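You operate a simulated robot arm through the tools that you are given. There is no shell and no other tool. Be economical: measure what you need, move in short steps, check, and stop when the job is done.

You run a simulated robot arm. Do the job below in one go: nothing can be reset, and whatever is moved stays where it is left.

## Task
Bed the 560 daN spacer on the slackest brake rod.
Fine: outer slot of the rod that reads least; rigging air lever open, press the brake test button, lever shut once all rods read the mark. Where these are worked on the way, their far stop is far enough and under half their travel is too little: rigging air lever.
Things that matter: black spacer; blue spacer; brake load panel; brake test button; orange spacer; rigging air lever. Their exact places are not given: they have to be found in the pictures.

It is judged by the outcome, as a careful person would: the job done as asked, and still so three seconds after it is handed in. It fails if anything else is knocked over, pushed out of place, dropped, spilled or broken.

## Robot
A 7-joint arm with a two-finger gripper, on a carriage that runs on a rail from [3, -1190] to [-3, 1190] (x, y) and turns from -217 to 115 degrees about z. Base frame: it is fixed where the carriage stands at the start and does not move with it; the origin is on the floor, on the carriage's upright axis, x ahead of it, y to its left, z up. Readings come in mm, degrees, newtons and seconds.
Its first joint turns from -149.0 to 149.0 degrees. Places, roughly: black spacer [500, -1000, 750]; brake load panel [900, -800, 1100]; brake test button [500, -1200, 800]; orange spacer [500, -1000, 750]; rigging air lever [500, -400, 800]. Payload 2.45 kg.
Tool frame: the origin (TCP) lies between the finger pads and is the grasp point; the fingertips stand 26 mm ahead of it; z points along the fingers, y is the line along which they close. Largest opening 96 mm; the body of the gripper starts 69 mm behind the TCP.
Orientation is that of the tool frame in the base frame, as a unit quaternion [w, x, y, z]. With the fingers straight down and closing along the base's y, the tool's x points along the base's -x, its y along +y and its z along -z.

## Interface
- The arm moves only by the tool arm_command. Its argument "rows" is a list of rows, each an object (a shift or turn left out is 0, a gripper value left out holds the last) with "xyz": the shift along the tool's x, y, z in units of 30 mm (1.0 is 30 mm), a list of three; "dr": the turn, a rotation vector about the tool's x, y, z in units of 6 degrees (1.0 is 6 degrees), a list of three; "grip": the finger opening in mm, from 0 to 96. In form: [{"xyz": [x, y, z], "dr": [ax, ay, az], "grip": grip}, ...]. A call has 1 to 8 rows; each row shifts and turns the commanded pose from where the row before left it, along the tool's axes as they then stand. A call with a number of a shift or a turn outside -1 to 1 is refused whole. Each row takes 0.2 s and may step no farther than 50 mm and 8.6 degrees from the row before; otherwise, or with a gripper value out of range, the whole call is refused. Where a pose cannot be reached the arm comes as near as it can. A force on the tool above 40 N (or 10 N above the force at the start of the call, whichever is more), or a blocked arm, ends the call early, and 0.2 s more pass. The fingers move at their own pace and stop on an object; they squeeze with about 34 N. The grip force told is the motor's: it shows also when the fingers shut on nothing. Time passes only in rows, and 0.2 s behind the last, so rows that do not move let the fingers close. It gives the time, the measured TCP pose, the force on the tool (base axes), the opening and the grip force at its end, in the units of the frame above (readings bear some noise), with the torque about the TCP (base axes, N m) and any sound that the robot's microphone picked up, and new pictures: "pictures" is both (left out), scene, wrist or none.
- Cameras (640 x 400 px; columns grow to the right, rows downward): "scene" is now at [10.4, 120.3, 1671.1]; the picture's right is [-0.65, -0.76, 0.00], its down [-0.48, 0.41, -0.78] and it looks along [0.59, -0.51, -0.63] (base axes); focal length 259 px, centre (320, 200). "wrist" rides on the gripper at [82, 3, -98] in the tool frame; the picture's right is [-0.04, 1.00, 0.00], its down [-0.73, -0.03, -0.68] and it looks along [-0.68, -0.03, 0.73] (tool axes); focal length 256 px, centre (320, 200).
- slide_trunk(by): slides the trunk up (or, below 0, down) by that many mm; the arm and the scene camera ride with it, the base frame stays. It gives what a move gives, with no picture.
- steer(legs): drives the robot by 1 to 6 legs, each [ahead, left, turn to the left] in mm, mm and degrees, along the robot's own axes; the way and the turn of a leg run together, so that a leg with both is an arc; at most 1500 mm and 180 degrees a leg. The arm and the cameras ride along, it lands a little off, and it stops where it bumps. It keeps to its track: a leg is cut to what the track allows. It gives what a move gives, and a new picture of the scene camera.
- pan_tilt(pan, tilt): turns the head with the scene camera to pan (to the left, within 155 degrees either way) and tilt (down, from -29 to 69), counted from straight ahead of the robot. It gives what a move gives, and a new picture of the scene camera.
- pixel_to_xyz(camera, pixels): for up to 12 pixels [column, row] of the newest picture of that camera ("zoom" is the newest enlarged one), the place [x, y, z] in the base frame of the surface seen there, good to about 2 mm, but the place of the scene camera against the robot may be out by one fixed shift of up to 18 mm in any direction. It takes no simulated time.
- close_up(camera, box): a new picture of the part [left, top, right, bottom] of that camera's present view, enlarged. It takes no simulated time.
- sign_off(): hands the job in; it is judged then, once.

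Keep the steps short. Do not move on a guess: measure, check each grasp and each placing, and mend mistakes. In all there are 80 turns and 260 pictures (those below and enlarged ones count). Leave the gripper open and the arm clear of the work at the hand-in unless told otherwise, and finish with a single line.

The tools are called after ">>>" as a command line: name --argument value ..., lists and objects as JSON in quotes. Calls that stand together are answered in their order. arm_command: Moves the arm, as the interface text tells. Its arguments: {"type":"object","properties":{"rows":{"type":"array"},"pictures":{"type":"string","enum":["both","scene","wrist","none"]}},"required":["rows"]} The other tools are called the same way: slide_trunk (by) slides the trunk up or down; steer (legs) drives the base; pan_tilt (pan, tilt) turns the head that bears the scene camera; pixel_to_xyz (camera, pixels) gives the place of the surface under pixels of a picture; close_up (camera, box) takes an enlarged picture of a part of a camera's view; sign_off () hands the job in.

At the start:

```text
time: 0.0
tool_pos: [770.6, -490.2, 1142.4]
ee_rot: [0.001, 0.0, 1.0, 0.0]
contact_force: [-0.4, 0.2, -0.5]
ft_torque: [0.01, 0.0, 0.0]
width: 96.1
finger_force: 0.0
trunk travel left (down, up): [-650.0, 60.0]
robot x, y, heading: [2.1, -1.1, 0.3]
head pan, tilt: [-40.6, 39.0]
```

scene: 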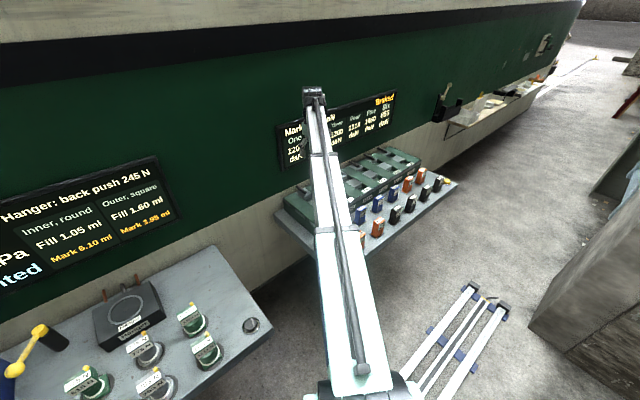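
wrist: 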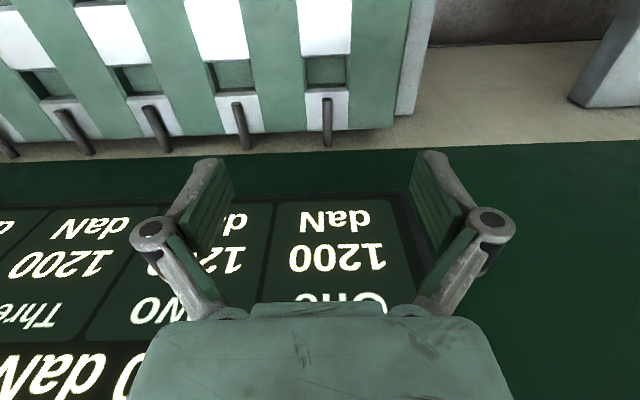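

I see a brake panel near (335,130), spacers around (400,200). I'll enlarge these.

>>> close_up --camera "scene" --box '[270, 80, 410, 170]'

>>> close_up --camera "scene" --box '[270, 140, 470, 260]'

>>> close_up --camera "scene" --box '[0, 150, 280, 400]'

```text
4.44 times, centred on (340, 125) of scene
```

zoom: 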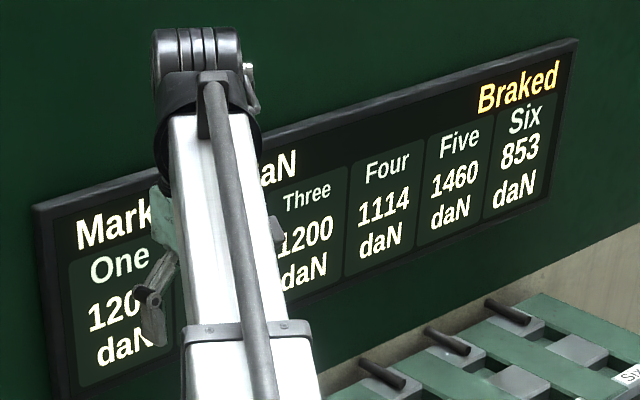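

```text
3.20 times, centred on (370, 200) of scene
```

zoom: 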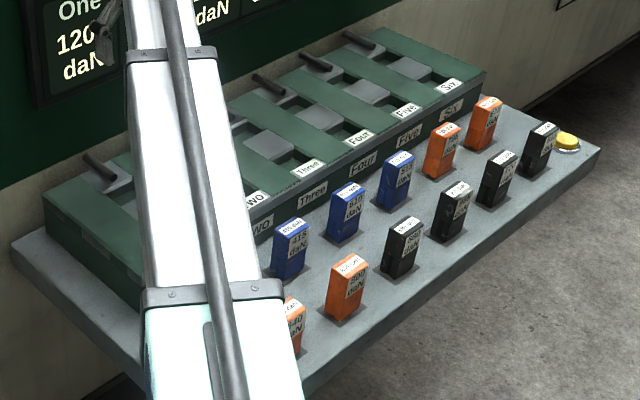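

```text
1.60 times, centred on (140, 275) of scene
```

zoom: 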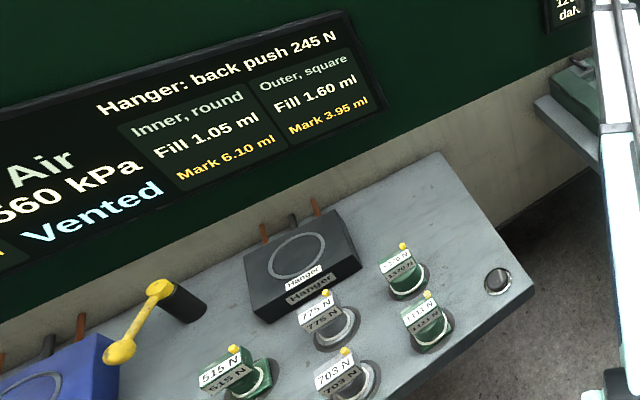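

The panel reads Braked, with Six 853 the lowest so far (Two is hidden). I'll measure the lever, the button and some spacers.

>>> pixel_to_xyz --camera "scene" --pixels '[[40, 332], [12, 370], [446, 182], [250, 326], [408, 180], [420, 186], [440, 182], [380, 130], [455, 100], [398, 210], [376, 226], [415, 160]]'

>>> steer --legs '[[0, -500, 0]]'

```text
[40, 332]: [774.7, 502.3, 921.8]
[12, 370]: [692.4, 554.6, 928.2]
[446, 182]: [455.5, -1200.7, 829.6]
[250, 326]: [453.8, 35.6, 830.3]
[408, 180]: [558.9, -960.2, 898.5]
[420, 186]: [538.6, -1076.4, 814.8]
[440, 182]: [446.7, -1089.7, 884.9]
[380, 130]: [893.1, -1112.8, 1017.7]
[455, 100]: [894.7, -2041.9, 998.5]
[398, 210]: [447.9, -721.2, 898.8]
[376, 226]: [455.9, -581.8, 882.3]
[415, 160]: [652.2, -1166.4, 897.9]
```

```text
time: 2.9
tool_pos: [770.2, -992.7, 1142.8]
ee_rot: [0.0, 0.002, 1.0, 0.0]
contact_force: [0.6, -0.2, 0.5]
ft_torque: [-0.03, -0.02, 0.03]
width: 96.0
finger_force: 0.1
trunk travel left (down, up): [-650.0, 60.0]
robot x, y, heading: [-1.2, -499.5, -0.4]
head pan, tilt: [-40.6, 39.0]
```

scene: 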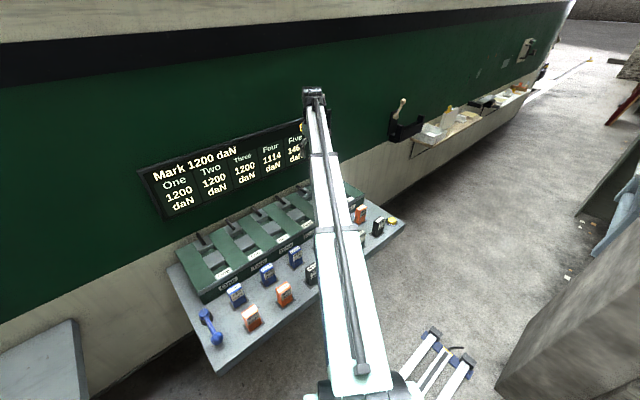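

The blue lever at (210,325) on this bench is probably the rigging air lever. The yellow one belongs to the hanger bench. I'll enlarge this bench.

>>> close_up --camera "scene" --box '[170, 180, 330, 370]'

>>> pixel_to_xyz --camera "scene" --pixels '[[205, 314], [215, 338], [236, 288], [250, 311], [284, 288], [267, 268], [225, 272], [190, 245], [360, 210]]'

>>> steer --legs '[[0, -500, 0]]'

```text
2.11 times, centred on (250, 275) of scene
```

zoom: 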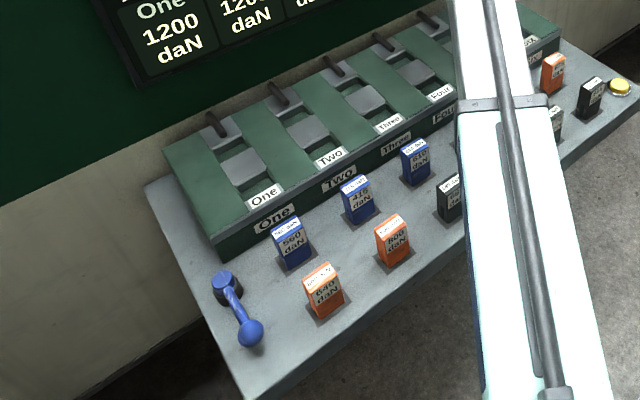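

```text
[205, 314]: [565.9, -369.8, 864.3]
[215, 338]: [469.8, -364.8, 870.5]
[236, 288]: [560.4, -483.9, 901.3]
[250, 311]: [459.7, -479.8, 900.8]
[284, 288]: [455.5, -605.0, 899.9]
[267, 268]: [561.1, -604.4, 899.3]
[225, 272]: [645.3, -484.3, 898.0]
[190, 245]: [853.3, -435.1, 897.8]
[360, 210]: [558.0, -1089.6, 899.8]
```

```text
time: 6.0
tool_pos: [772.1, -1502.6, 1141.3]
ee_rot: [0.0, 0.001, 1.0, 0.0]
contact_force: [0.3, -0.8, 0.9]
ft_torque: [-0.04, 0.0, -0.02]
width: 96.1
finger_force: 0.0
trunk travel left (down, up): [-650.0, 60.0]
robot x, y, heading: [3.4, -1014.2, 0.1]
head pan, tilt: [-40.6, 39.0]
```

scene: 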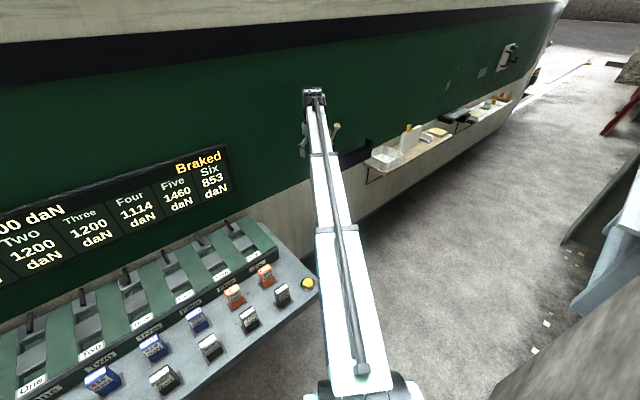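

Now I'll enlarge the right half of the bench to read every spacer.

>>> close_up --camera "scene" --box '[120, 240, 330, 400]'

>>> pan_tilt --pan 10 --tilt 50

```text
2.50 times, centred on (225, 320) of scene
```

zoom: 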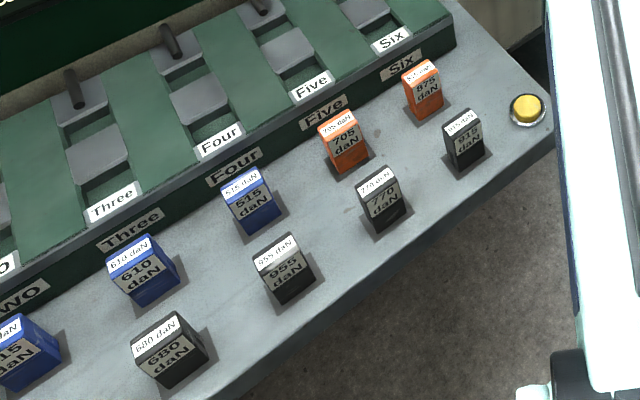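

```text
time: 7.1
tool_pos: [771.7, -1500.7, 1142.4]
ee_rot: [0.0, 0.0, 1.0, 0.0]
contact_force: [-0.2, -0.4, -0.6]
ft_torque: [0.0, 0.01, 0.01]
width: 95.9
finger_force: 0.0
trunk travel left (down, up): [-650.0, 60.0]
robot x, y, heading: [3.8, -1011.3, -0.2]
head pan, tilt: [10.0, 50.0]
```

scene: 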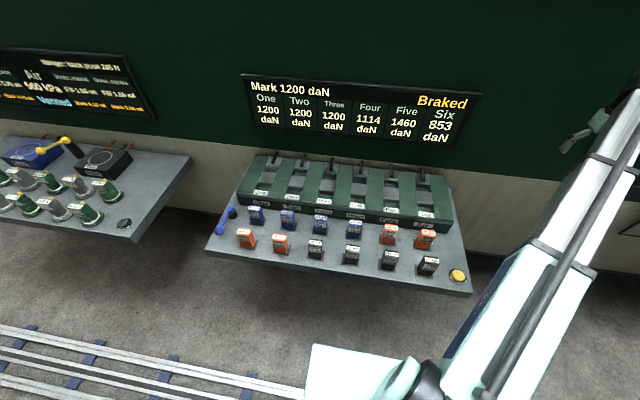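

>>> close_up --camera "scene" --box '[205, 195, 335, 275]'

>>> close_up --camera "scene" --box '[330, 145, 480, 300]'

>>> close_up --camera "scene" --box '[235, 140, 345, 215]'

>>> pixel_to_xyz --camera "scene" --pixels '[[255, 210], [255, 222], [457, 276], [418, 159], [422, 178], [425, 195], [428, 212], [233, 213], [219, 229], [425, 236], [389, 229]]'

```text
4.92 times, centred on (270, 235) of scene
```

zoom: 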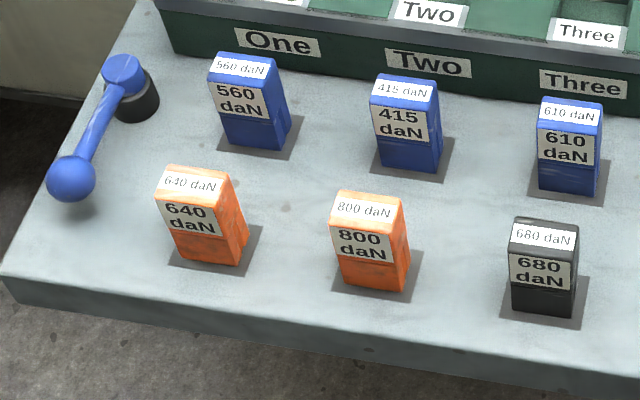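

```text
2.58 times, centred on (405, 222) of scene
```

zoom: 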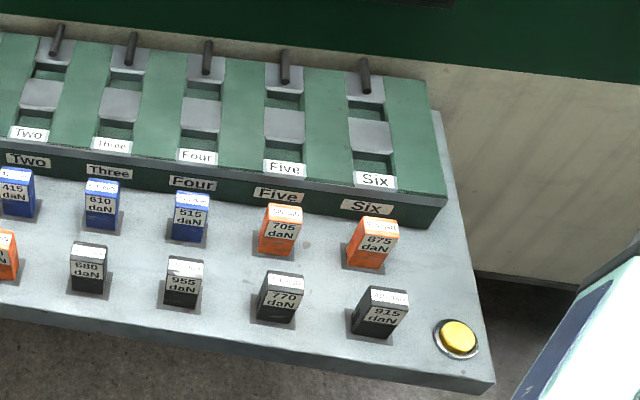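

```text
5.33 times, centred on (290, 178) of scene
```

zoom: 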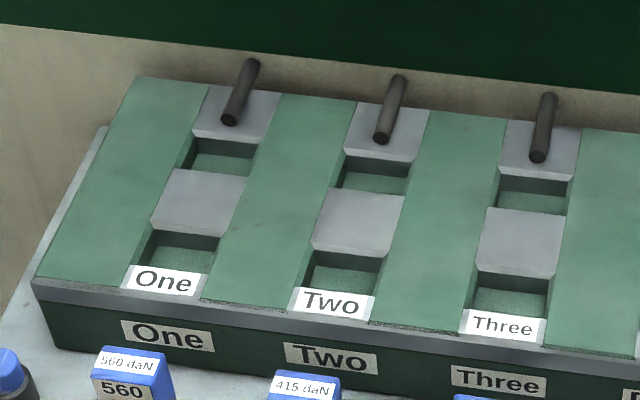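

```text
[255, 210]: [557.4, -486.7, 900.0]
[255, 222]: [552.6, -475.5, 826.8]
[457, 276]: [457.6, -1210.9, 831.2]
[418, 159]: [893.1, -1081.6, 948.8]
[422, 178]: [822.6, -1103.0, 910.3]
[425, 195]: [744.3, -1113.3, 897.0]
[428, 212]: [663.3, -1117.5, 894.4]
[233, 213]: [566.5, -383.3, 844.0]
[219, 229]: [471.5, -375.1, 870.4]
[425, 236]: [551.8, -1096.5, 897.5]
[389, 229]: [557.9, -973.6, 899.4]
```

The only 560 daN spacer is the blue one in front of rod One. Six reads least at 853. I'll drive so the arm lines up with rod Six and draw the tool back to view its slots.

>>> steer --legs '[[0, 390, 0]]'

>>> arm_command --rows '[{"xyz": [1, 0, 0]}, {"xyz": [1, 0, 0]}, {"xyz": [1, 0, 0]}, {"xyz": [1, 0, 0]}, {"xyz": [1, 0, 0]}, {"xyz": [1, 0, 0]}]'

```text
time: 9.5
tool_pos: [778.7, -1114.2, 1142.5]
ee_rot: [0.001, -0.006, 1.0, 0.0]
contact_force: [0.2, 0.1, -0.2]
ft_torque: [-0.02, 0.01, 0.01]
width: 95.9
finger_force: 0.1
trunk travel left (down, up): [-650.0, 60.0]
robot x, y, heading: [2.2, -635.2, 0.5]
head pan, tilt: [10.0, 50.0]
```

scene: 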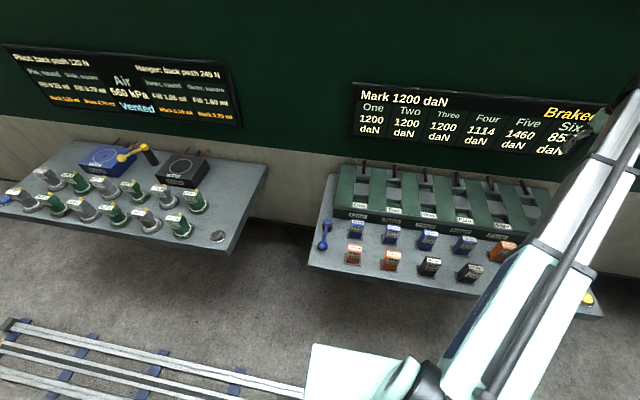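

```text
time: 10.9
tool_pos: [596.1, -1117.3, 1142.3]
ee_rot: [0.0, -0.006, 1.0, -0.001]
contact_force: [-0.4, 0.0, 0.4]
ft_torque: [-0.02, 0.0, 0.0]
width: 95.8
finger_force: 0.1
trunk travel left (down, up): [-650.0, 60.0]
robot x, y, heading: [2.0, -634.8, 0.6]
head pan, tilt: [10.0, 50.0]
```

scene: 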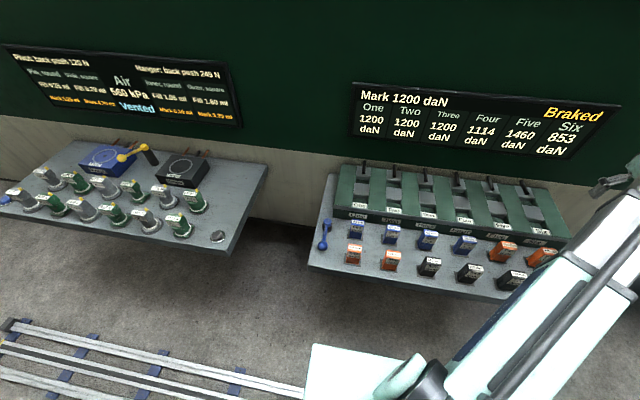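
wrist: 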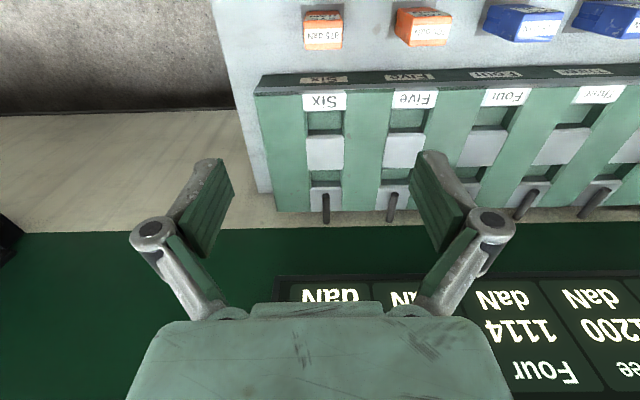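

The wrist camera sees rod Six at about (325,130). I'll enlarge it and measure the slots.

>>> close_up --camera "wrist" --box '[250, 80, 410, 230]'

>>> pixel_to_xyz --camera "zoom" --pixels '[[230, 170], [370, 170], [300, 120], [300, 200], [230, 275], [370, 275], [230, 345], [370, 345], [300, 310], [150, 220], [430, 220], [300, 80]]'

```text
2.67 times, centred on (330, 155) of wrist
```

zoom: 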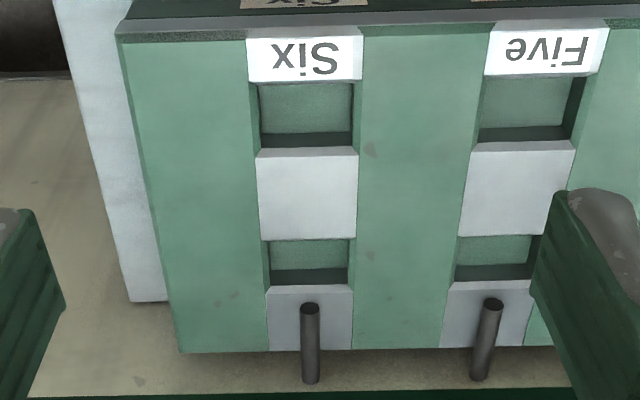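

```text
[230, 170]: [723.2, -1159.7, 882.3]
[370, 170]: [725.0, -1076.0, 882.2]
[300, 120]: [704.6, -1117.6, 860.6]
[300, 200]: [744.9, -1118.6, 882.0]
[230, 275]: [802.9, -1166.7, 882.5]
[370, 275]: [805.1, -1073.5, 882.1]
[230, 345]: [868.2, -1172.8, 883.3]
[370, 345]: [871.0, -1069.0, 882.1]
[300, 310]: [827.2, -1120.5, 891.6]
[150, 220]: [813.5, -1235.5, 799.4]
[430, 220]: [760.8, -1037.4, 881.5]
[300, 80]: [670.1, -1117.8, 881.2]
```

>>> pixel_to_xyz --camera "zoom" --pixels '[[300, 74], [254, 100], [361, 100], [266, 110], [346, 110], [300, 128], [300, 143], [300, 152], [300, 232], [252, 72], [358, 72], [300, 88]]'

>>> steer --legs '[[0, 630, 0]]'

>>> arm_command --rows '[{"xyz": [1, 0, 0]}, {"xyz": [1, 0, 0]}, {"xyz": [1, 0, 0]}, {"xyz": [0, 0, 0]}]' --pictures "wrist"

```text
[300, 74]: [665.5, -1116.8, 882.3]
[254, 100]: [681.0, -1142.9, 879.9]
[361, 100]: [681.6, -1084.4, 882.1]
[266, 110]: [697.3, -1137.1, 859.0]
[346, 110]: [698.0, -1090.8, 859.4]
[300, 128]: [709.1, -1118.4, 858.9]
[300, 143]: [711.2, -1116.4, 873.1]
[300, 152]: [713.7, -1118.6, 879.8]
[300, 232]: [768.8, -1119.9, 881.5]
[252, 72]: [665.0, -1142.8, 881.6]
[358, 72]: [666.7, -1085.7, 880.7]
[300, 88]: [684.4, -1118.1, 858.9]
```

```text
time: 14.4
tool_pos: [596.1, -493.6, 1141.6]
ee_rot: [0.0, -0.008, 1.0, -0.001]
contact_force: [1.2, 1.0, 0.4]
ft_torque: [-0.06, 0.0, 0.0]
width: 95.9
finger_force: 0.1
trunk travel left (down, up): [-650.0, 60.0]
robot x, y, heading: [2.6, -5.5, 0.8]
head pan, tilt: [10.0, 50.0]
```

scene: 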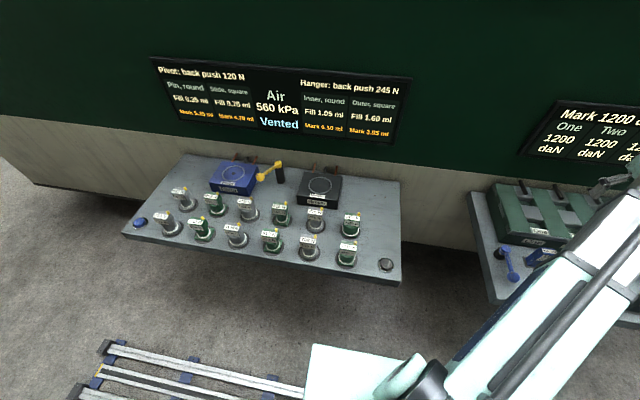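

```text
time: 15.4
tool_pos: [504.4, -495.8, 1140.6]
ee_rot: [0.0, -0.006, 1.0, 0.0]
contact_force: [-0.2, -0.4, 0.1]
ft_torque: [-0.03, -0.03, 0.02]
width: 95.9
finger_force: 0.0
trunk travel left (down, up): [-650.0, 60.0]
robot x, y, heading: [1.3, -9.4, 0.7]
head pan, tilt: [10.0, 50.0]
```

wrist: 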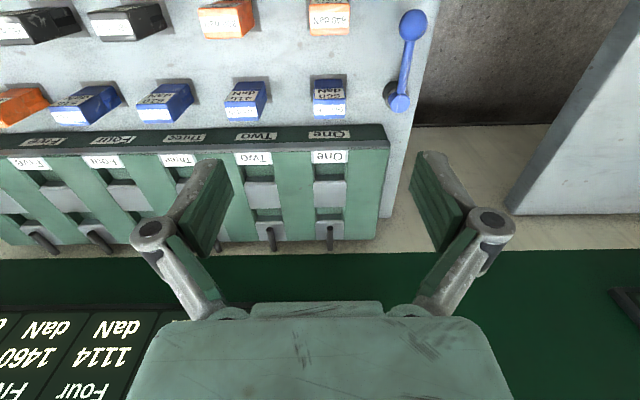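

Outer slot Six: centre about (693, -1114), about 38 x 52 mm, floor at 859. Now I'll measure the blue 560 spacer at (329,98).

>>> close_up --camera "wrist" --box '[290, 0, 440, 120]'

>>> pixel_to_xyz --camera "zoom" --pixels '[[103, 488], [170, 450], [105, 450], [235, 450], [170, 425], [170, 480], [170, 360], [170, 300], [460, 410], [535, 100], [490, 260], [300, 350]]'

```text
3.33 times, centred on (365, 60) of wrist
```

zoom: 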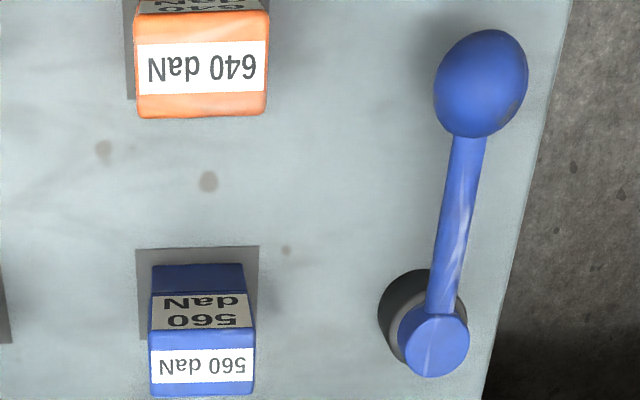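

```text
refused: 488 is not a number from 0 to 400
```

>>> pixel_to_xyz --camera "zoom" --pixels '[[202, 365], [155, 365], [248, 365], [202, 338], [202, 392], [202, 270], [202, 300], [60, 200], [482, 80], [450, 240], [432, 340], [400, 290]]'

```text
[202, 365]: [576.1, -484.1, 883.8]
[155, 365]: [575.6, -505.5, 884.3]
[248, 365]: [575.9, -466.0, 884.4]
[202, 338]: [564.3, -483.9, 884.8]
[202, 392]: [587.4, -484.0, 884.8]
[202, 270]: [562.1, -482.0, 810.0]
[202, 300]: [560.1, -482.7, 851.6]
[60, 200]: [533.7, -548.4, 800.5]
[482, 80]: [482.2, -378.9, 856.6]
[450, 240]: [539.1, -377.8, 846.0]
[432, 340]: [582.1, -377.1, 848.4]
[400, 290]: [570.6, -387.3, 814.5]
```

Spacer: centre about (575.5, -485.5), about 43 mm wide in y, top at 885. I'll move above it and square up the yaw.

>>> arm_command --rows '[{"xyz": [-0.8, 0.1, 0.5], "dr": [0, 0, 0.115]}, {"xyz": [-0.8, 0.1, 0.8]}, {"xyz": [-0.75, 0.14, 0.8]}, {"xyz": [0, 0, 1]}, {"xyz": [0, 0, 1]}, {"xyz": [0, 0, 1]}, {"xyz": [0, 0, 0.6]}]' --pictures "both"

```text
time: 17.1
tool_pos: [574.6, -482.4, 969.1]
ee_rot: [0.0, -0.001, 1.0, 0.0]
contact_force: [-0.2, -0.6, 0.4]
ft_torque: [0.0, -0.02, -0.02]
width: 95.9
finger_force: 0.1
trunk travel left (down, up): [-650.0, 60.0]
robot x, y, heading: [1.0, -6.2, 0.7]
head pan, tilt: [10.0, 50.0]
```

scene: 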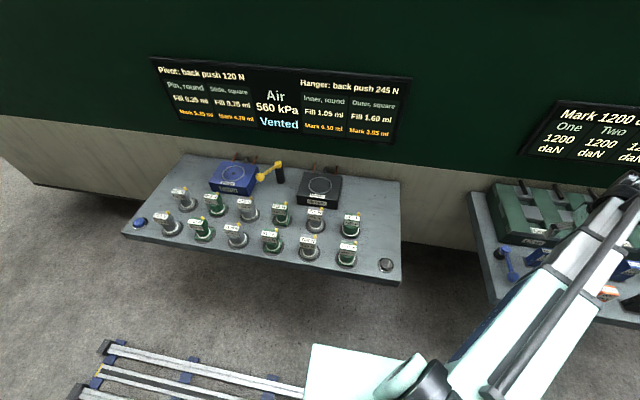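
wrist: 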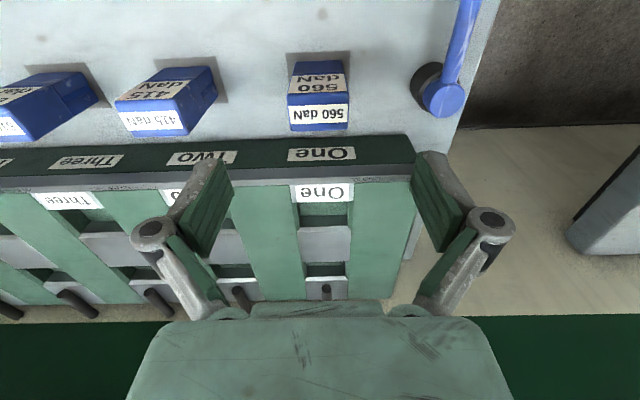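

>>> pixel_to_xyz --camera "wrist" --pixels '[[292, 115], [345, 115], [319, 107], [319, 128], [319, 115]]'

>>> arm_command --rows '[{"xyz": [0, -0.03, 1]}, {"xyz": [0, 0, 1]}, {"xyz": [0, 0, 0.9]}, {"xyz": [0, 0, 0]}]' --pictures "wrist"

```text
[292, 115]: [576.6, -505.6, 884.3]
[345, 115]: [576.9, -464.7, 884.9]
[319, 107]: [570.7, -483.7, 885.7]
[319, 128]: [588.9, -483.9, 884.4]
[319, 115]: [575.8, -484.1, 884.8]
```

```text
time: 18.1
tool_pos: [576.1, -482.0, 880.9]
ee_rot: [-0.001, -0.001, 1.0, 0.0]
contact_force: [0.0, -0.4, 0.4]
ft_torque: [-0.01, 0.0, 0.0]
width: 96.2
finger_force: 0.0
trunk travel left (down, up): [-650.0, 60.0]
robot x, y, heading: [0.6, -8.8, 0.6]
head pan, tilt: [10.0, 50.0]
```

wrist: 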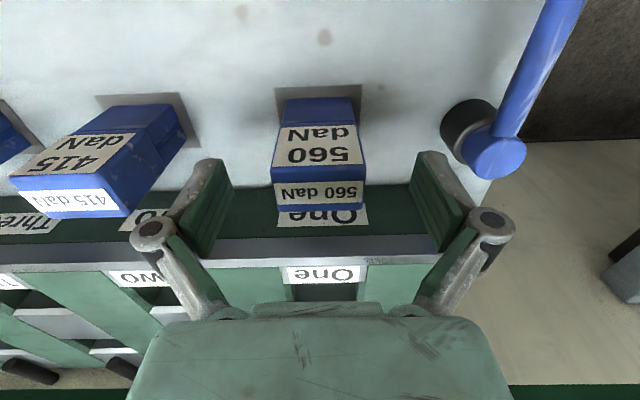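

The spacer sits centred between the pads. I'll go down 12 mm and close.

>>> arm_command --rows '[{"xyz": [0, -0.08, 0.4]}, {"grip": 30}, {"grip": 30}, {}, {}]' --pictures "wrist"

```text
time: 19.2
tool_pos: [574.3, -484.3, 872.2]
ee_rot: [-0.001, -0.002, 1.0, 0.0]
contact_force: [1.3, 1.4, 8.8]
ft_torque: [0.06, -0.05, 0.01]
width: 45.5
finger_force: 34.0
trunk travel left (down, up): [-650.0, 60.0]
robot x, y, heading: [0.3, -5.9, 0.6]
head pan, tilt: [10.0, 50.0]
```

wrist: 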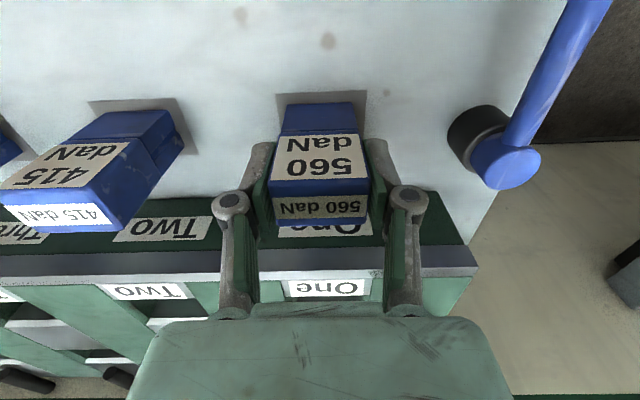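

Gripped at 45.5 mm. I'll lift about 180 mm and check the hold.

>>> arm_command --rows '[{"xyz": [0, 0, -0.5]}, {"xyz": [0, 0, -1]}, {"xyz": [0, 0, -1]}, {"xyz": [0, 0, -1]}, {"xyz": [0, 0, -1]}, {"xyz": [0, 0, -1]}, {"xyz": [0, 0, -0.5]}]' --pictures "wrist"

>>> close_up --camera "wrist" --box '[220, 80, 420, 230]'

```text
time: 20.9
tool_pos: [574.8, -486.9, 1049.5]
ee_rot: [0.0, 0.0, 1.0, 0.001]
contact_force: [0.8, -0.5, -2.0]
ft_torque: [0.0, -0.03, 0.02]
width: 45.3
finger_force: 33.7
trunk travel left (down, up): [-650.0, 60.0]
robot x, y, heading: [-0.9, -7.5, 0.7]
head pan, tilt: [10.0, 50.0]
```

wrist: 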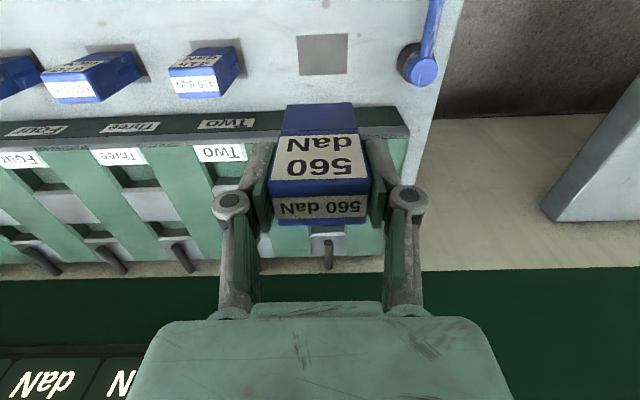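

```text
2.67 times, centred on (320, 155) of wrist
```

zoom: 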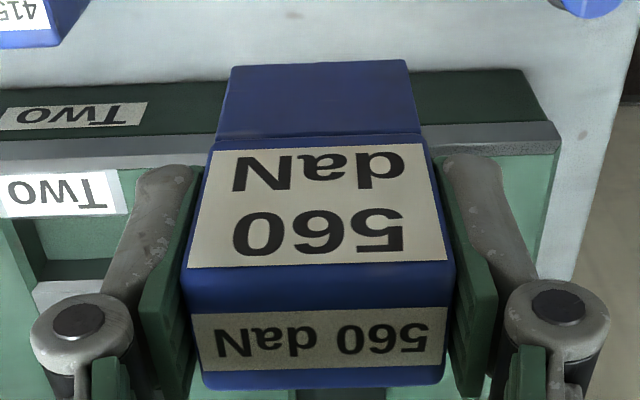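

The hold is good. The spacer has a foot at the bottom; I'll measure top and foot against the TCP (574.8, -486.9).

>>> pixel_to_xyz --camera "zoom" --pixels '[[320, 280], [320, 310], [320, 372], [320, 150], [320, 125], [320, 75], [235, 90], [400, 90], [205, 340], [430, 340], [200, 200], [425, 200]]'

>>> steer --legs '[[0, -627, 0]]'

```text
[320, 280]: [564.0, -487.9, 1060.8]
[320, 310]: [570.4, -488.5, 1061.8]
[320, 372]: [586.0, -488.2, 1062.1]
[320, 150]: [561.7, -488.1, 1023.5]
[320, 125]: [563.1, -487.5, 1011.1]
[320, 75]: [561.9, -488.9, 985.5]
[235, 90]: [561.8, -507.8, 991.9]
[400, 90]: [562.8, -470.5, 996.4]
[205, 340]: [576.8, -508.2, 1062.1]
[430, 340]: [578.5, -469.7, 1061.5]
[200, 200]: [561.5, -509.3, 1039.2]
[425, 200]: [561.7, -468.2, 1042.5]
```

```text
time: 24.4
tool_pos: [577.8, -1117.1, 1048.7]
ee_rot: [0.0, -0.003, 1.0, -0.001]
contact_force: [1.0, -0.9, -1.9]
ft_torque: [0.02, -0.03, -0.04]
width: 45.4
finger_force: 34.3
trunk travel left (down, up): [-650.0, 60.0]
robot x, y, heading: [1.1, -641.9, 0.9]
head pan, tilt: [10.0, 50.0]
```

scene: 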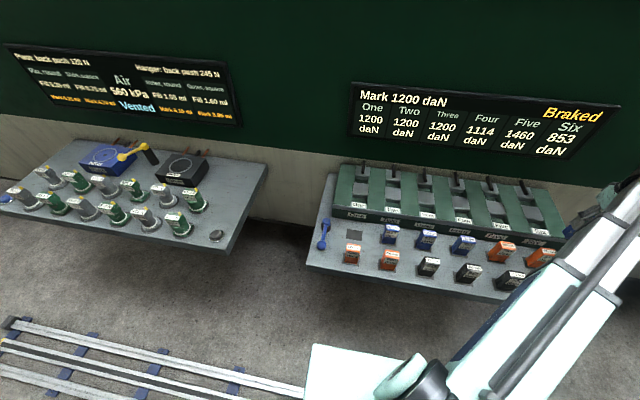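

I'm now at rod Six with the spacer still held (45.4 mm). I'll move over the outer slot, staying 25 mm above the block.

>>> arm_command --rows '[{"xyz": [-1, 0, 0], "dr": [0, 0, 0.06]}, {"xyz": [-1, 0.05, 0]}, {"xyz": [-1, 0.05, 0]}, {"xyz": [-0.82, 0.04, 0.3]}, {"xyz": [0, 0, 1]}, {"xyz": [0, 0, 1]}, {}]' --pictures "wrist"

>>> close_up --camera "wrist" --box '[220, 60, 420, 230]'

```text
time: 26.0
tool_pos: [693.7, -1113.9, 981.7]
ee_rot: [0.0, 0.0, 1.0, 0.0]
contact_force: [0.3, -0.2, -2.1]
ft_torque: [0.03, 0.0, -0.02]
width: 45.4
finger_force: 34.5
trunk travel left (down, up): [-650.0, 60.0]
robot x, y, heading: [4.8, -641.2, 0.8]
head pan, tilt: [10.0, 50.0]
```

wrist: 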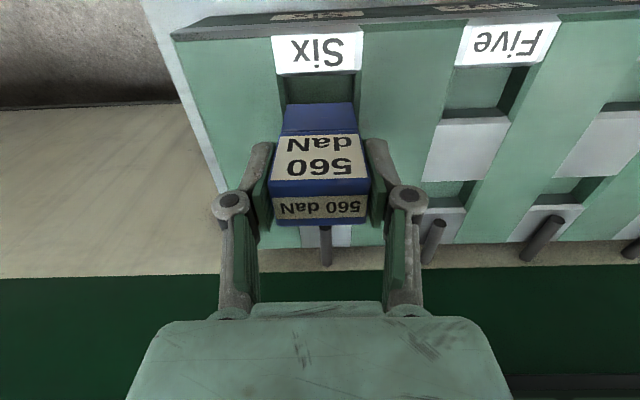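

```text
2.35 times, centred on (320, 145) of wrist
```

zoom: 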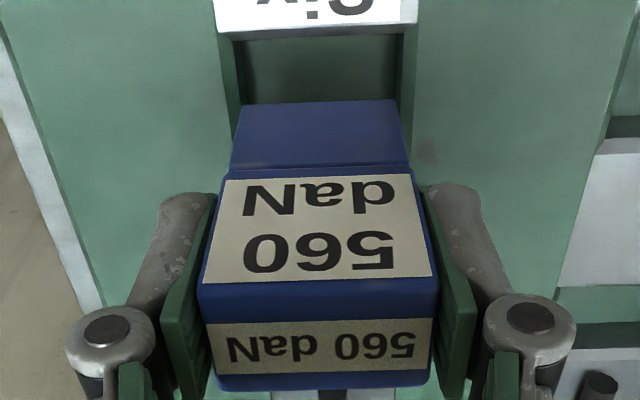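

>>> pixel_to_xyz --camera "zoom" --pixels '[[222, 60], [418, 60], [250, 60], [390, 60], [320, 28], [320, 60], [242, 120], [393, 120], [320, 115], [215, 28], [416, 20]]'

```text
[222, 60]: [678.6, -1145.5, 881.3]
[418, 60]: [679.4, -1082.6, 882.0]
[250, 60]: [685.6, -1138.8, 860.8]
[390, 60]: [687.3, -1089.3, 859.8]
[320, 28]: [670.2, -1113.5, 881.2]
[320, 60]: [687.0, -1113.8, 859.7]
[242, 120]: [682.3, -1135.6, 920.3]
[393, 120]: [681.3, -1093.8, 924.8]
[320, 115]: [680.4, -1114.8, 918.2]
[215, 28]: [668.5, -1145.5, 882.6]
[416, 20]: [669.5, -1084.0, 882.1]
```

The foot sits within the slot mouth (foot y -1135..-1094, slot -1140..-1088). I'll nudge back 2 mm and lower to just above the floor.

>>> arm_command --rows '[{"xyz": [0.07, 0.02, 0.3]}, {"xyz": [0, 0, 0.6]}, {"xyz": [0, 0, 0.5]}, {"xyz": [0, 0, 0.2]}, {}]' --pictures "wrist"

```text
time: 27.2
tool_pos: [690.8, -1112.0, 931.8]
ee_rot: [0.0, 0.001, 1.0, 0.0]
contact_force: [0.2, 0.4, -1.7]
ft_torque: [-0.04, 0.0, -0.03]
width: 45.5
finger_force: 34.5
trunk travel left (down, up): [-650.0, 60.0]
robot x, y, heading: [1.8, -643.4, 1.0]
head pan, tilt: [10.0, 50.0]
```

wrist: 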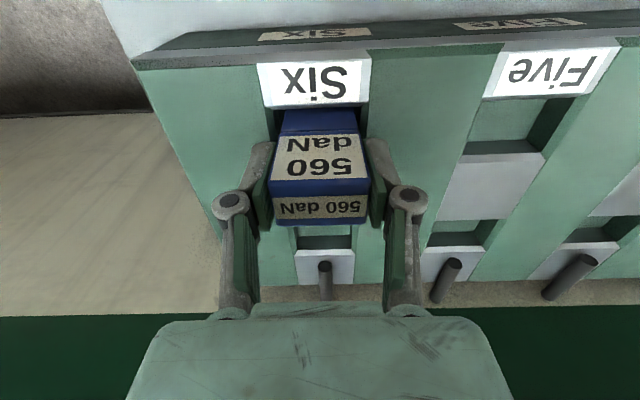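

Not touching yet (force unchanged). I'll lower in small steps until contact shows.

>>> arm_command --rows '[{"xyz": [0, 0, 0.07]}, {"xyz": [0, 0, 0.07]}, {}]' --pictures "wrist"

>>> close_up --camera "wrist" --box '[220, 60, 420, 230]'

```text
time: 28.0
tool_pos: [691.0, -1111.8, 930.6]
ee_rot: [0.002, 0.001, 1.0, -0.001]
contact_force: [2.1, -1.0, 28.6]
ft_torque: [-0.05, 0.01, 0.03]
width: 45.6
finger_force: 34.4
trunk travel left (down, up): [-650.0, 60.0]
robot x, y, heading: [0.4, -642.9, 1.0]
head pan, tilt: [10.0, 50.0]
```

wrist: 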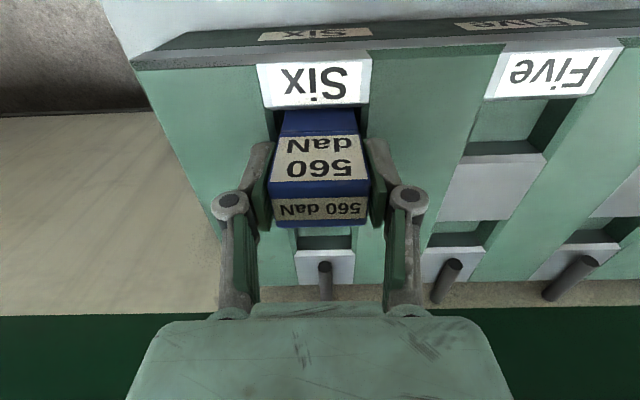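

```text
2.35 times, centred on (320, 145) of wrist
```

zoom: 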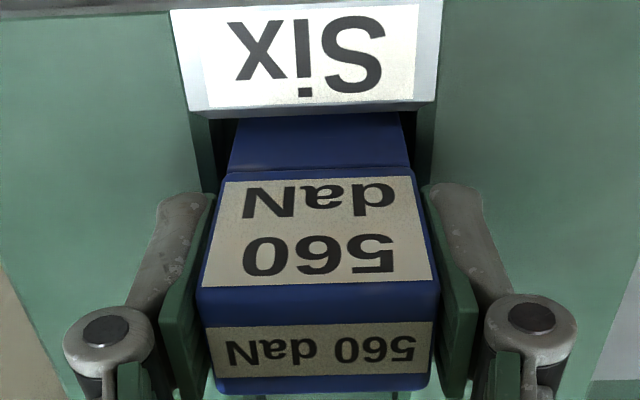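

Contact at TCP 930.6 matches the slot floor. I'll ease off, open, and rise.

>>> arm_command --rows '[{"xyz": [0, 0, -0.08]}, {"grip": 75}, {"grip": 75}, {"xyz": [0, 0, -0.8]}, {"xyz": [0, 0, -1]}, {"xyz": [0, 0, -1]}, {"xyz": [0, 0, -1]}, {"xyz": [0, 0, -0.5]}]' --pictures "both"

>>> close_up --camera "wrist" --box '[220, 60, 420, 230]'

>>> close_up --camera "scene" --box '[340, 70, 640, 170]'

```text
time: 29.8
tool_pos: [691.9, -1111.5, 1059.6]
ee_rot: [0.0, 0.001, 1.0, -0.001]
contact_force: [0.2, 0.2, -0.1]
ft_torque: [0.01, 0.0, 0.0]
width: 75.1
finger_force: 0.1
trunk travel left (down, up): [-650.0, 60.0]
robot x, y, heading: [0.3, -645.3, 1.0]
head pan, tilt: [10.0, 50.0]
```

scene: 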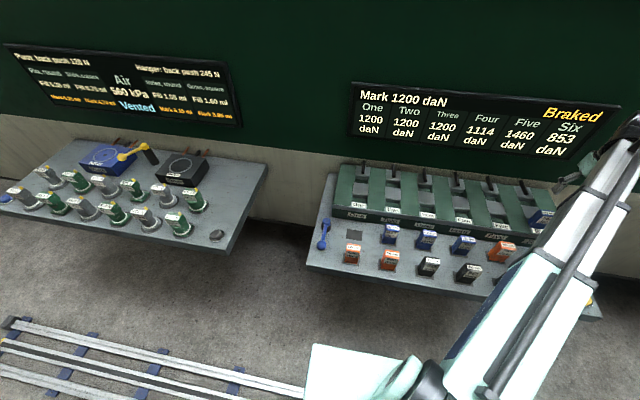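
wrist: 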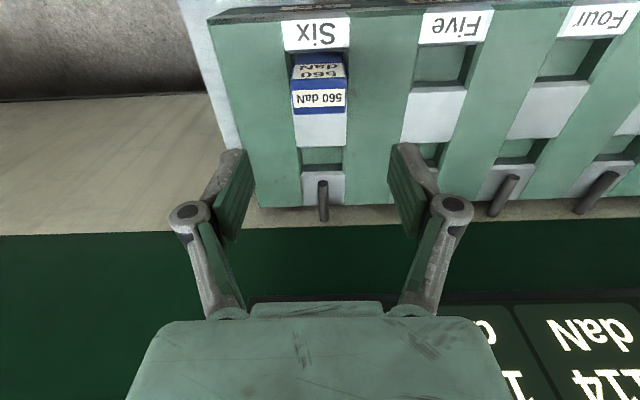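

```text
2.35 times, centred on (320, 145) of wrist
```

zoom: 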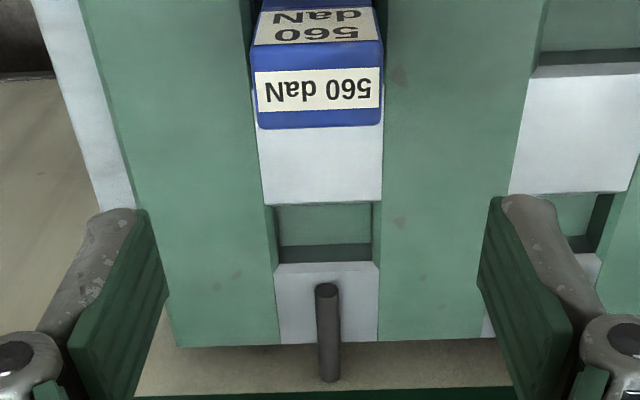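

```text
2.13 times, centred on (490, 120) of scene
```

zoom: 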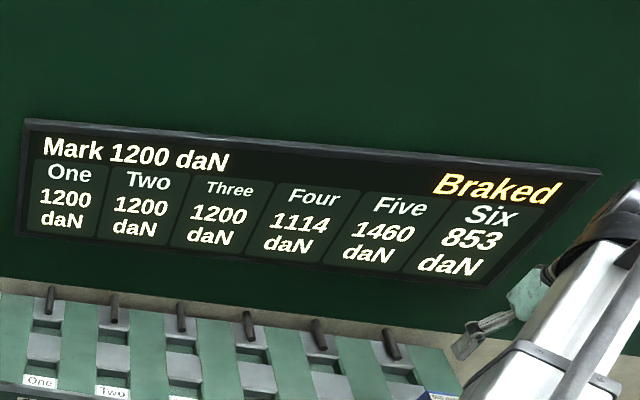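

The spacer is seated in Six's outer slot and the readings haven't changed yet. Next I'll drive over to the blue lever and look closely.

>>> arm_command --rows '[{"xyz": [1, 0, 0], "grip": 60}, {"xyz": [1, 0, 0]}, {"xyz": [1, 0, 0]}, {"xyz": [1, 0, 0]}, {"xyz": [1, 0, 0]}, {"xyz": [1, 0, 0]}]' --pictures "none"

>>> steer --legs '[[0, 700, 0]]'

>>> pan_tilt --pan -35 --tilt 45

>>> arm_command --rows '[{}]' --pictures "wrist"

```text
time: 31.2
tool_pos: [510.3, -1113.0, 1060.0]
ee_rot: [0.0, 0.001, 1.0, 0.0]
contact_force: [0.1, -0.1, 0.6]
ft_torque: [0.0, 0.01, -0.02]
width: 60.0
finger_force: 0.0
trunk travel left (down, up): [-650.0, 60.0]
robot x, y, heading: [1.7, -638.9, 0.9]
head pan, tilt: [10.0, 50.0]
```

```text
time: 35.1
tool_pos: [507.0, -410.8, 1060.2]
ee_rot: [0.0, 0.004, 1.0, 0.0]
contact_force: [0.4, -0.2, 0.2]
ft_torque: [-0.03, -0.01, 0.02]
width: 59.9
finger_force: 0.1
trunk travel left (down, up): [-650.0, 60.0]
robot x, y, heading: [-4.3, 64.9, 0.9]
head pan, tilt: [10.0, 50.0]
```

scene: 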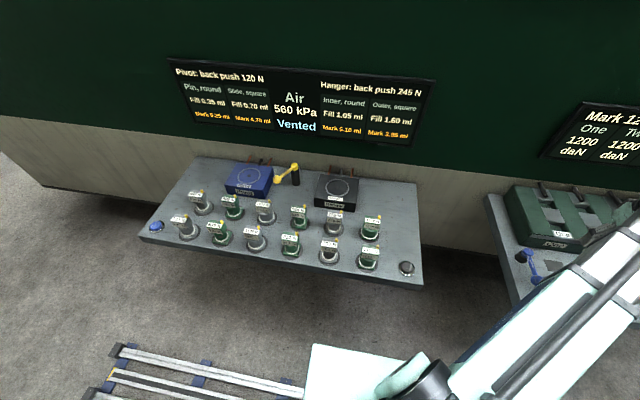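

```text
time: 36.2
tool_pos: [507.0, -410.4, 1058.9]
ee_rot: [0.0, 0.004, 1.0, 0.0]
contact_force: [1.4, -0.6, 0.8]
ft_torque: [-0.01, -0.03, -0.03]
width: 60.1
finger_force: 0.0
trunk travel left (down, up): [-650.0, 60.0]
robot x, y, heading: [0.1, 66.5, 0.9]
head pan, tilt: [-35.0, 45.0]
```

scene: 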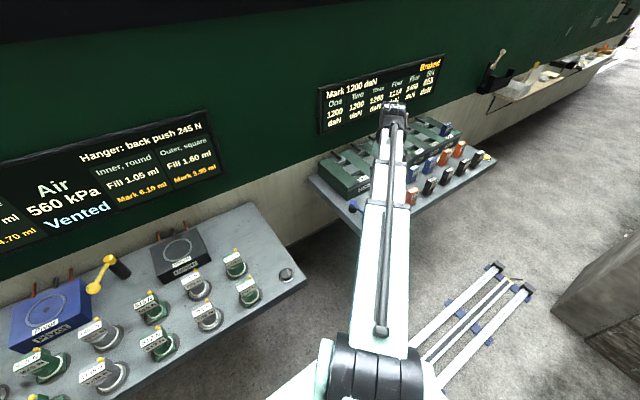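

```text
time: 36.6
tool_pos: [507.5, -409.8, 1059.7]
ee_rot: [0.0, 0.003, 1.0, 0.001]
contact_force: [0.4, -0.7, 0.2]
ft_torque: [-0.01, -0.02, 0.01]
width: 60.0
finger_force: 0.1
trunk travel left (down, up): [-650.0, 60.0]
robot x, y, heading: [1.0, 64.9, 0.8]
head pan, tilt: [-35.0, 45.0]
```

wrist: 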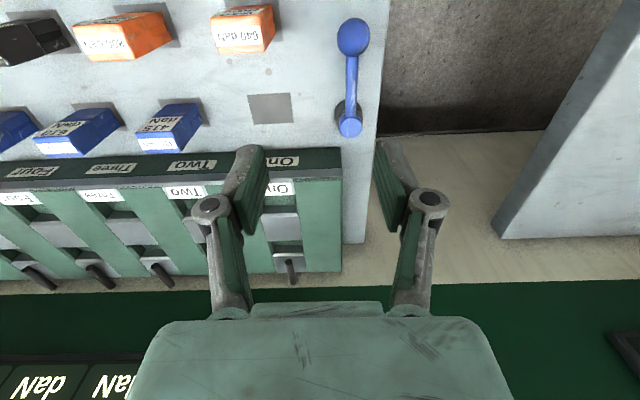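

>>> close_up --camera "wrist" --box '[290, 0, 410, 150]'

>>> pixel_to_xyz --camera "wrist" --pixels '[[353, 25], [353, 35], [353, 47], [352, 60], [351, 80], [350, 100], [350, 118], [350, 128], [342, 112], [338, 38], [368, 38], [377, 100]]'

>>> close_up --camera "scene" --box '[300, 170, 390, 240]'

```text
2.67 times, centred on (350, 75) of wrist
```

zoom: 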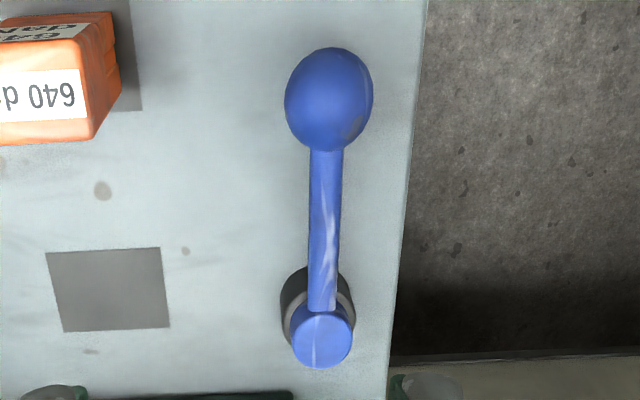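

```text
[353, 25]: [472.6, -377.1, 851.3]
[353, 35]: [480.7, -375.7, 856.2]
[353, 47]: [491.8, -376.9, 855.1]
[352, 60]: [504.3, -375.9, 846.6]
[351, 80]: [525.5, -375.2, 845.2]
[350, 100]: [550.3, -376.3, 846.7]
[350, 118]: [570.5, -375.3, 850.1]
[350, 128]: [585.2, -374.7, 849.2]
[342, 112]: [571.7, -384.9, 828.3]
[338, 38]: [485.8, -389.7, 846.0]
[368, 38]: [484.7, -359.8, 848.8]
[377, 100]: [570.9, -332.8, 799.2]
```

```text
5.71 times, centred on (345, 205) of scene
```

zoom: 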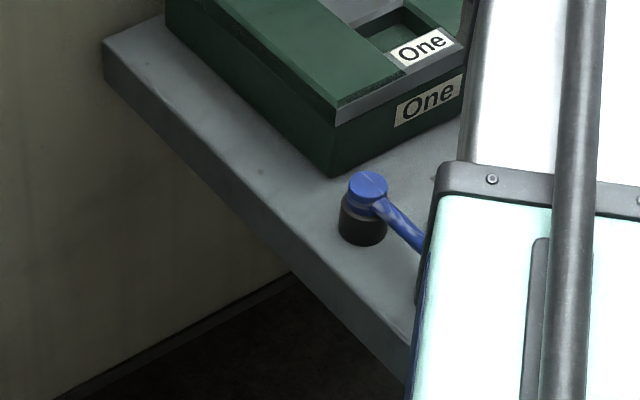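

The lever pivots about a vertical post at about (572,-375). Its ball is at (485,-375,841) and points towards the robot. I'll straddle the ball with open fingers, stopping first above it.

>>> arm_command --rows '[{"xyz": [0.4, 0.6, 0], "dr": [0, 0, -0.06]}, {"xyz": [0.35, 0.56, 0.4]}, {"xyz": [0, 0, 1]}, {"xyz": [0, 0, 1]}, {"xyz": [0, 0, 1]}, {"xyz": [0, 0, 0.9]}, {}]' --pictures "wrist"

```text
time: 38.2
tool_pos: [483.1, -375.5, 931.7]
ee_rot: [0.0, 0.001, 1.0, 0.0]
contact_force: [-0.6, -0.3, -0.5]
ft_torque: [0.04, -0.02, 0.02]
width: 59.9
finger_force: 0.1
trunk travel left (down, up): [-650.0, 60.0]
robot x, y, heading: [0.9, 68.4, 0.6]
head pan, tilt: [-35.0, 45.0]
```

wrist: 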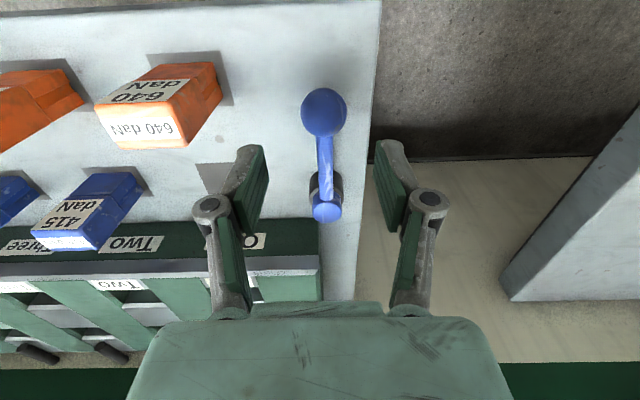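

Aligned. I'll go down to TCP z about 853 and narrow the gap to 44 mm.

>>> arm_command --rows '[{"xyz": [0, 0, 0.9]}, {"xyz": [0, 0, 0.9]}, {"xyz": [0, 0, 0.8], "grip": 44}, {}]' --pictures "wrist"

```text
time: 39.2
tool_pos: [486.3, -375.1, 852.5]
ee_rot: [0.0, 0.0, 1.0, 0.0]
contact_force: [0.9, 1.1, 1.0]
ft_torque: [-0.01, 0.0, 0.01]
width: 43.9
finger_force: 0.1
trunk travel left (down, up): [-650.0, 60.0]
robot x, y, heading: [-1.7, 66.0, 0.7]
head pan, tilt: [-35.0, 45.0]
```

wrist: 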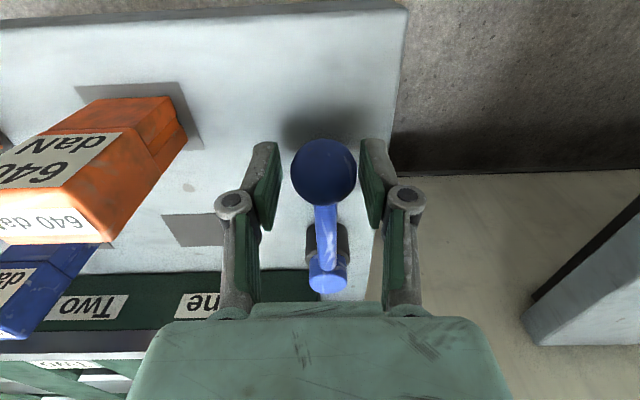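

The ball sits between the fingers. I'll try pushing gently towards +y, watching the force.

>>> arm_command --rows '[{"xyz": [0, 0.3, 0]}, {"xyz": [0, 0.2, 0]}, {"xyz": [0, 0.2, 0]}, {"xyz": [0, 0.2, 0]}]' --pictures "wrist"

```text
time: 40.2
tool_pos: [484.9, -348.3, 851.4]
ee_rot: [0.0, -0.001, 1.0, 0.0]
contact_force: [0.1, 0.6, 0.0]
ft_torque: [0.0, 0.0, 0.01]
width: 44.5
finger_force: 0.1
trunk travel left (down, up): [-650.0, 60.0]
robot x, y, heading: [-2.0, 66.9, 0.6]
head pan, tilt: [-35.0, 45.0]
```

wrist: 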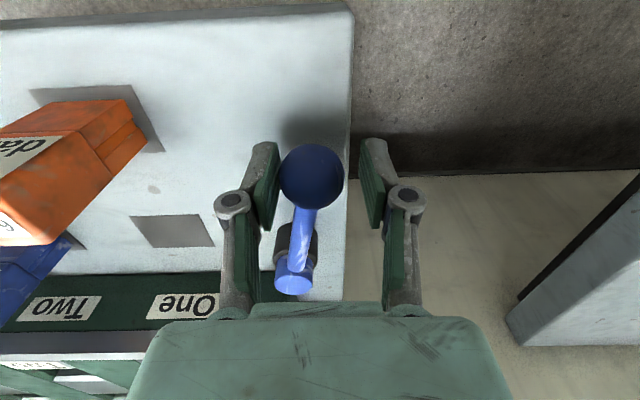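

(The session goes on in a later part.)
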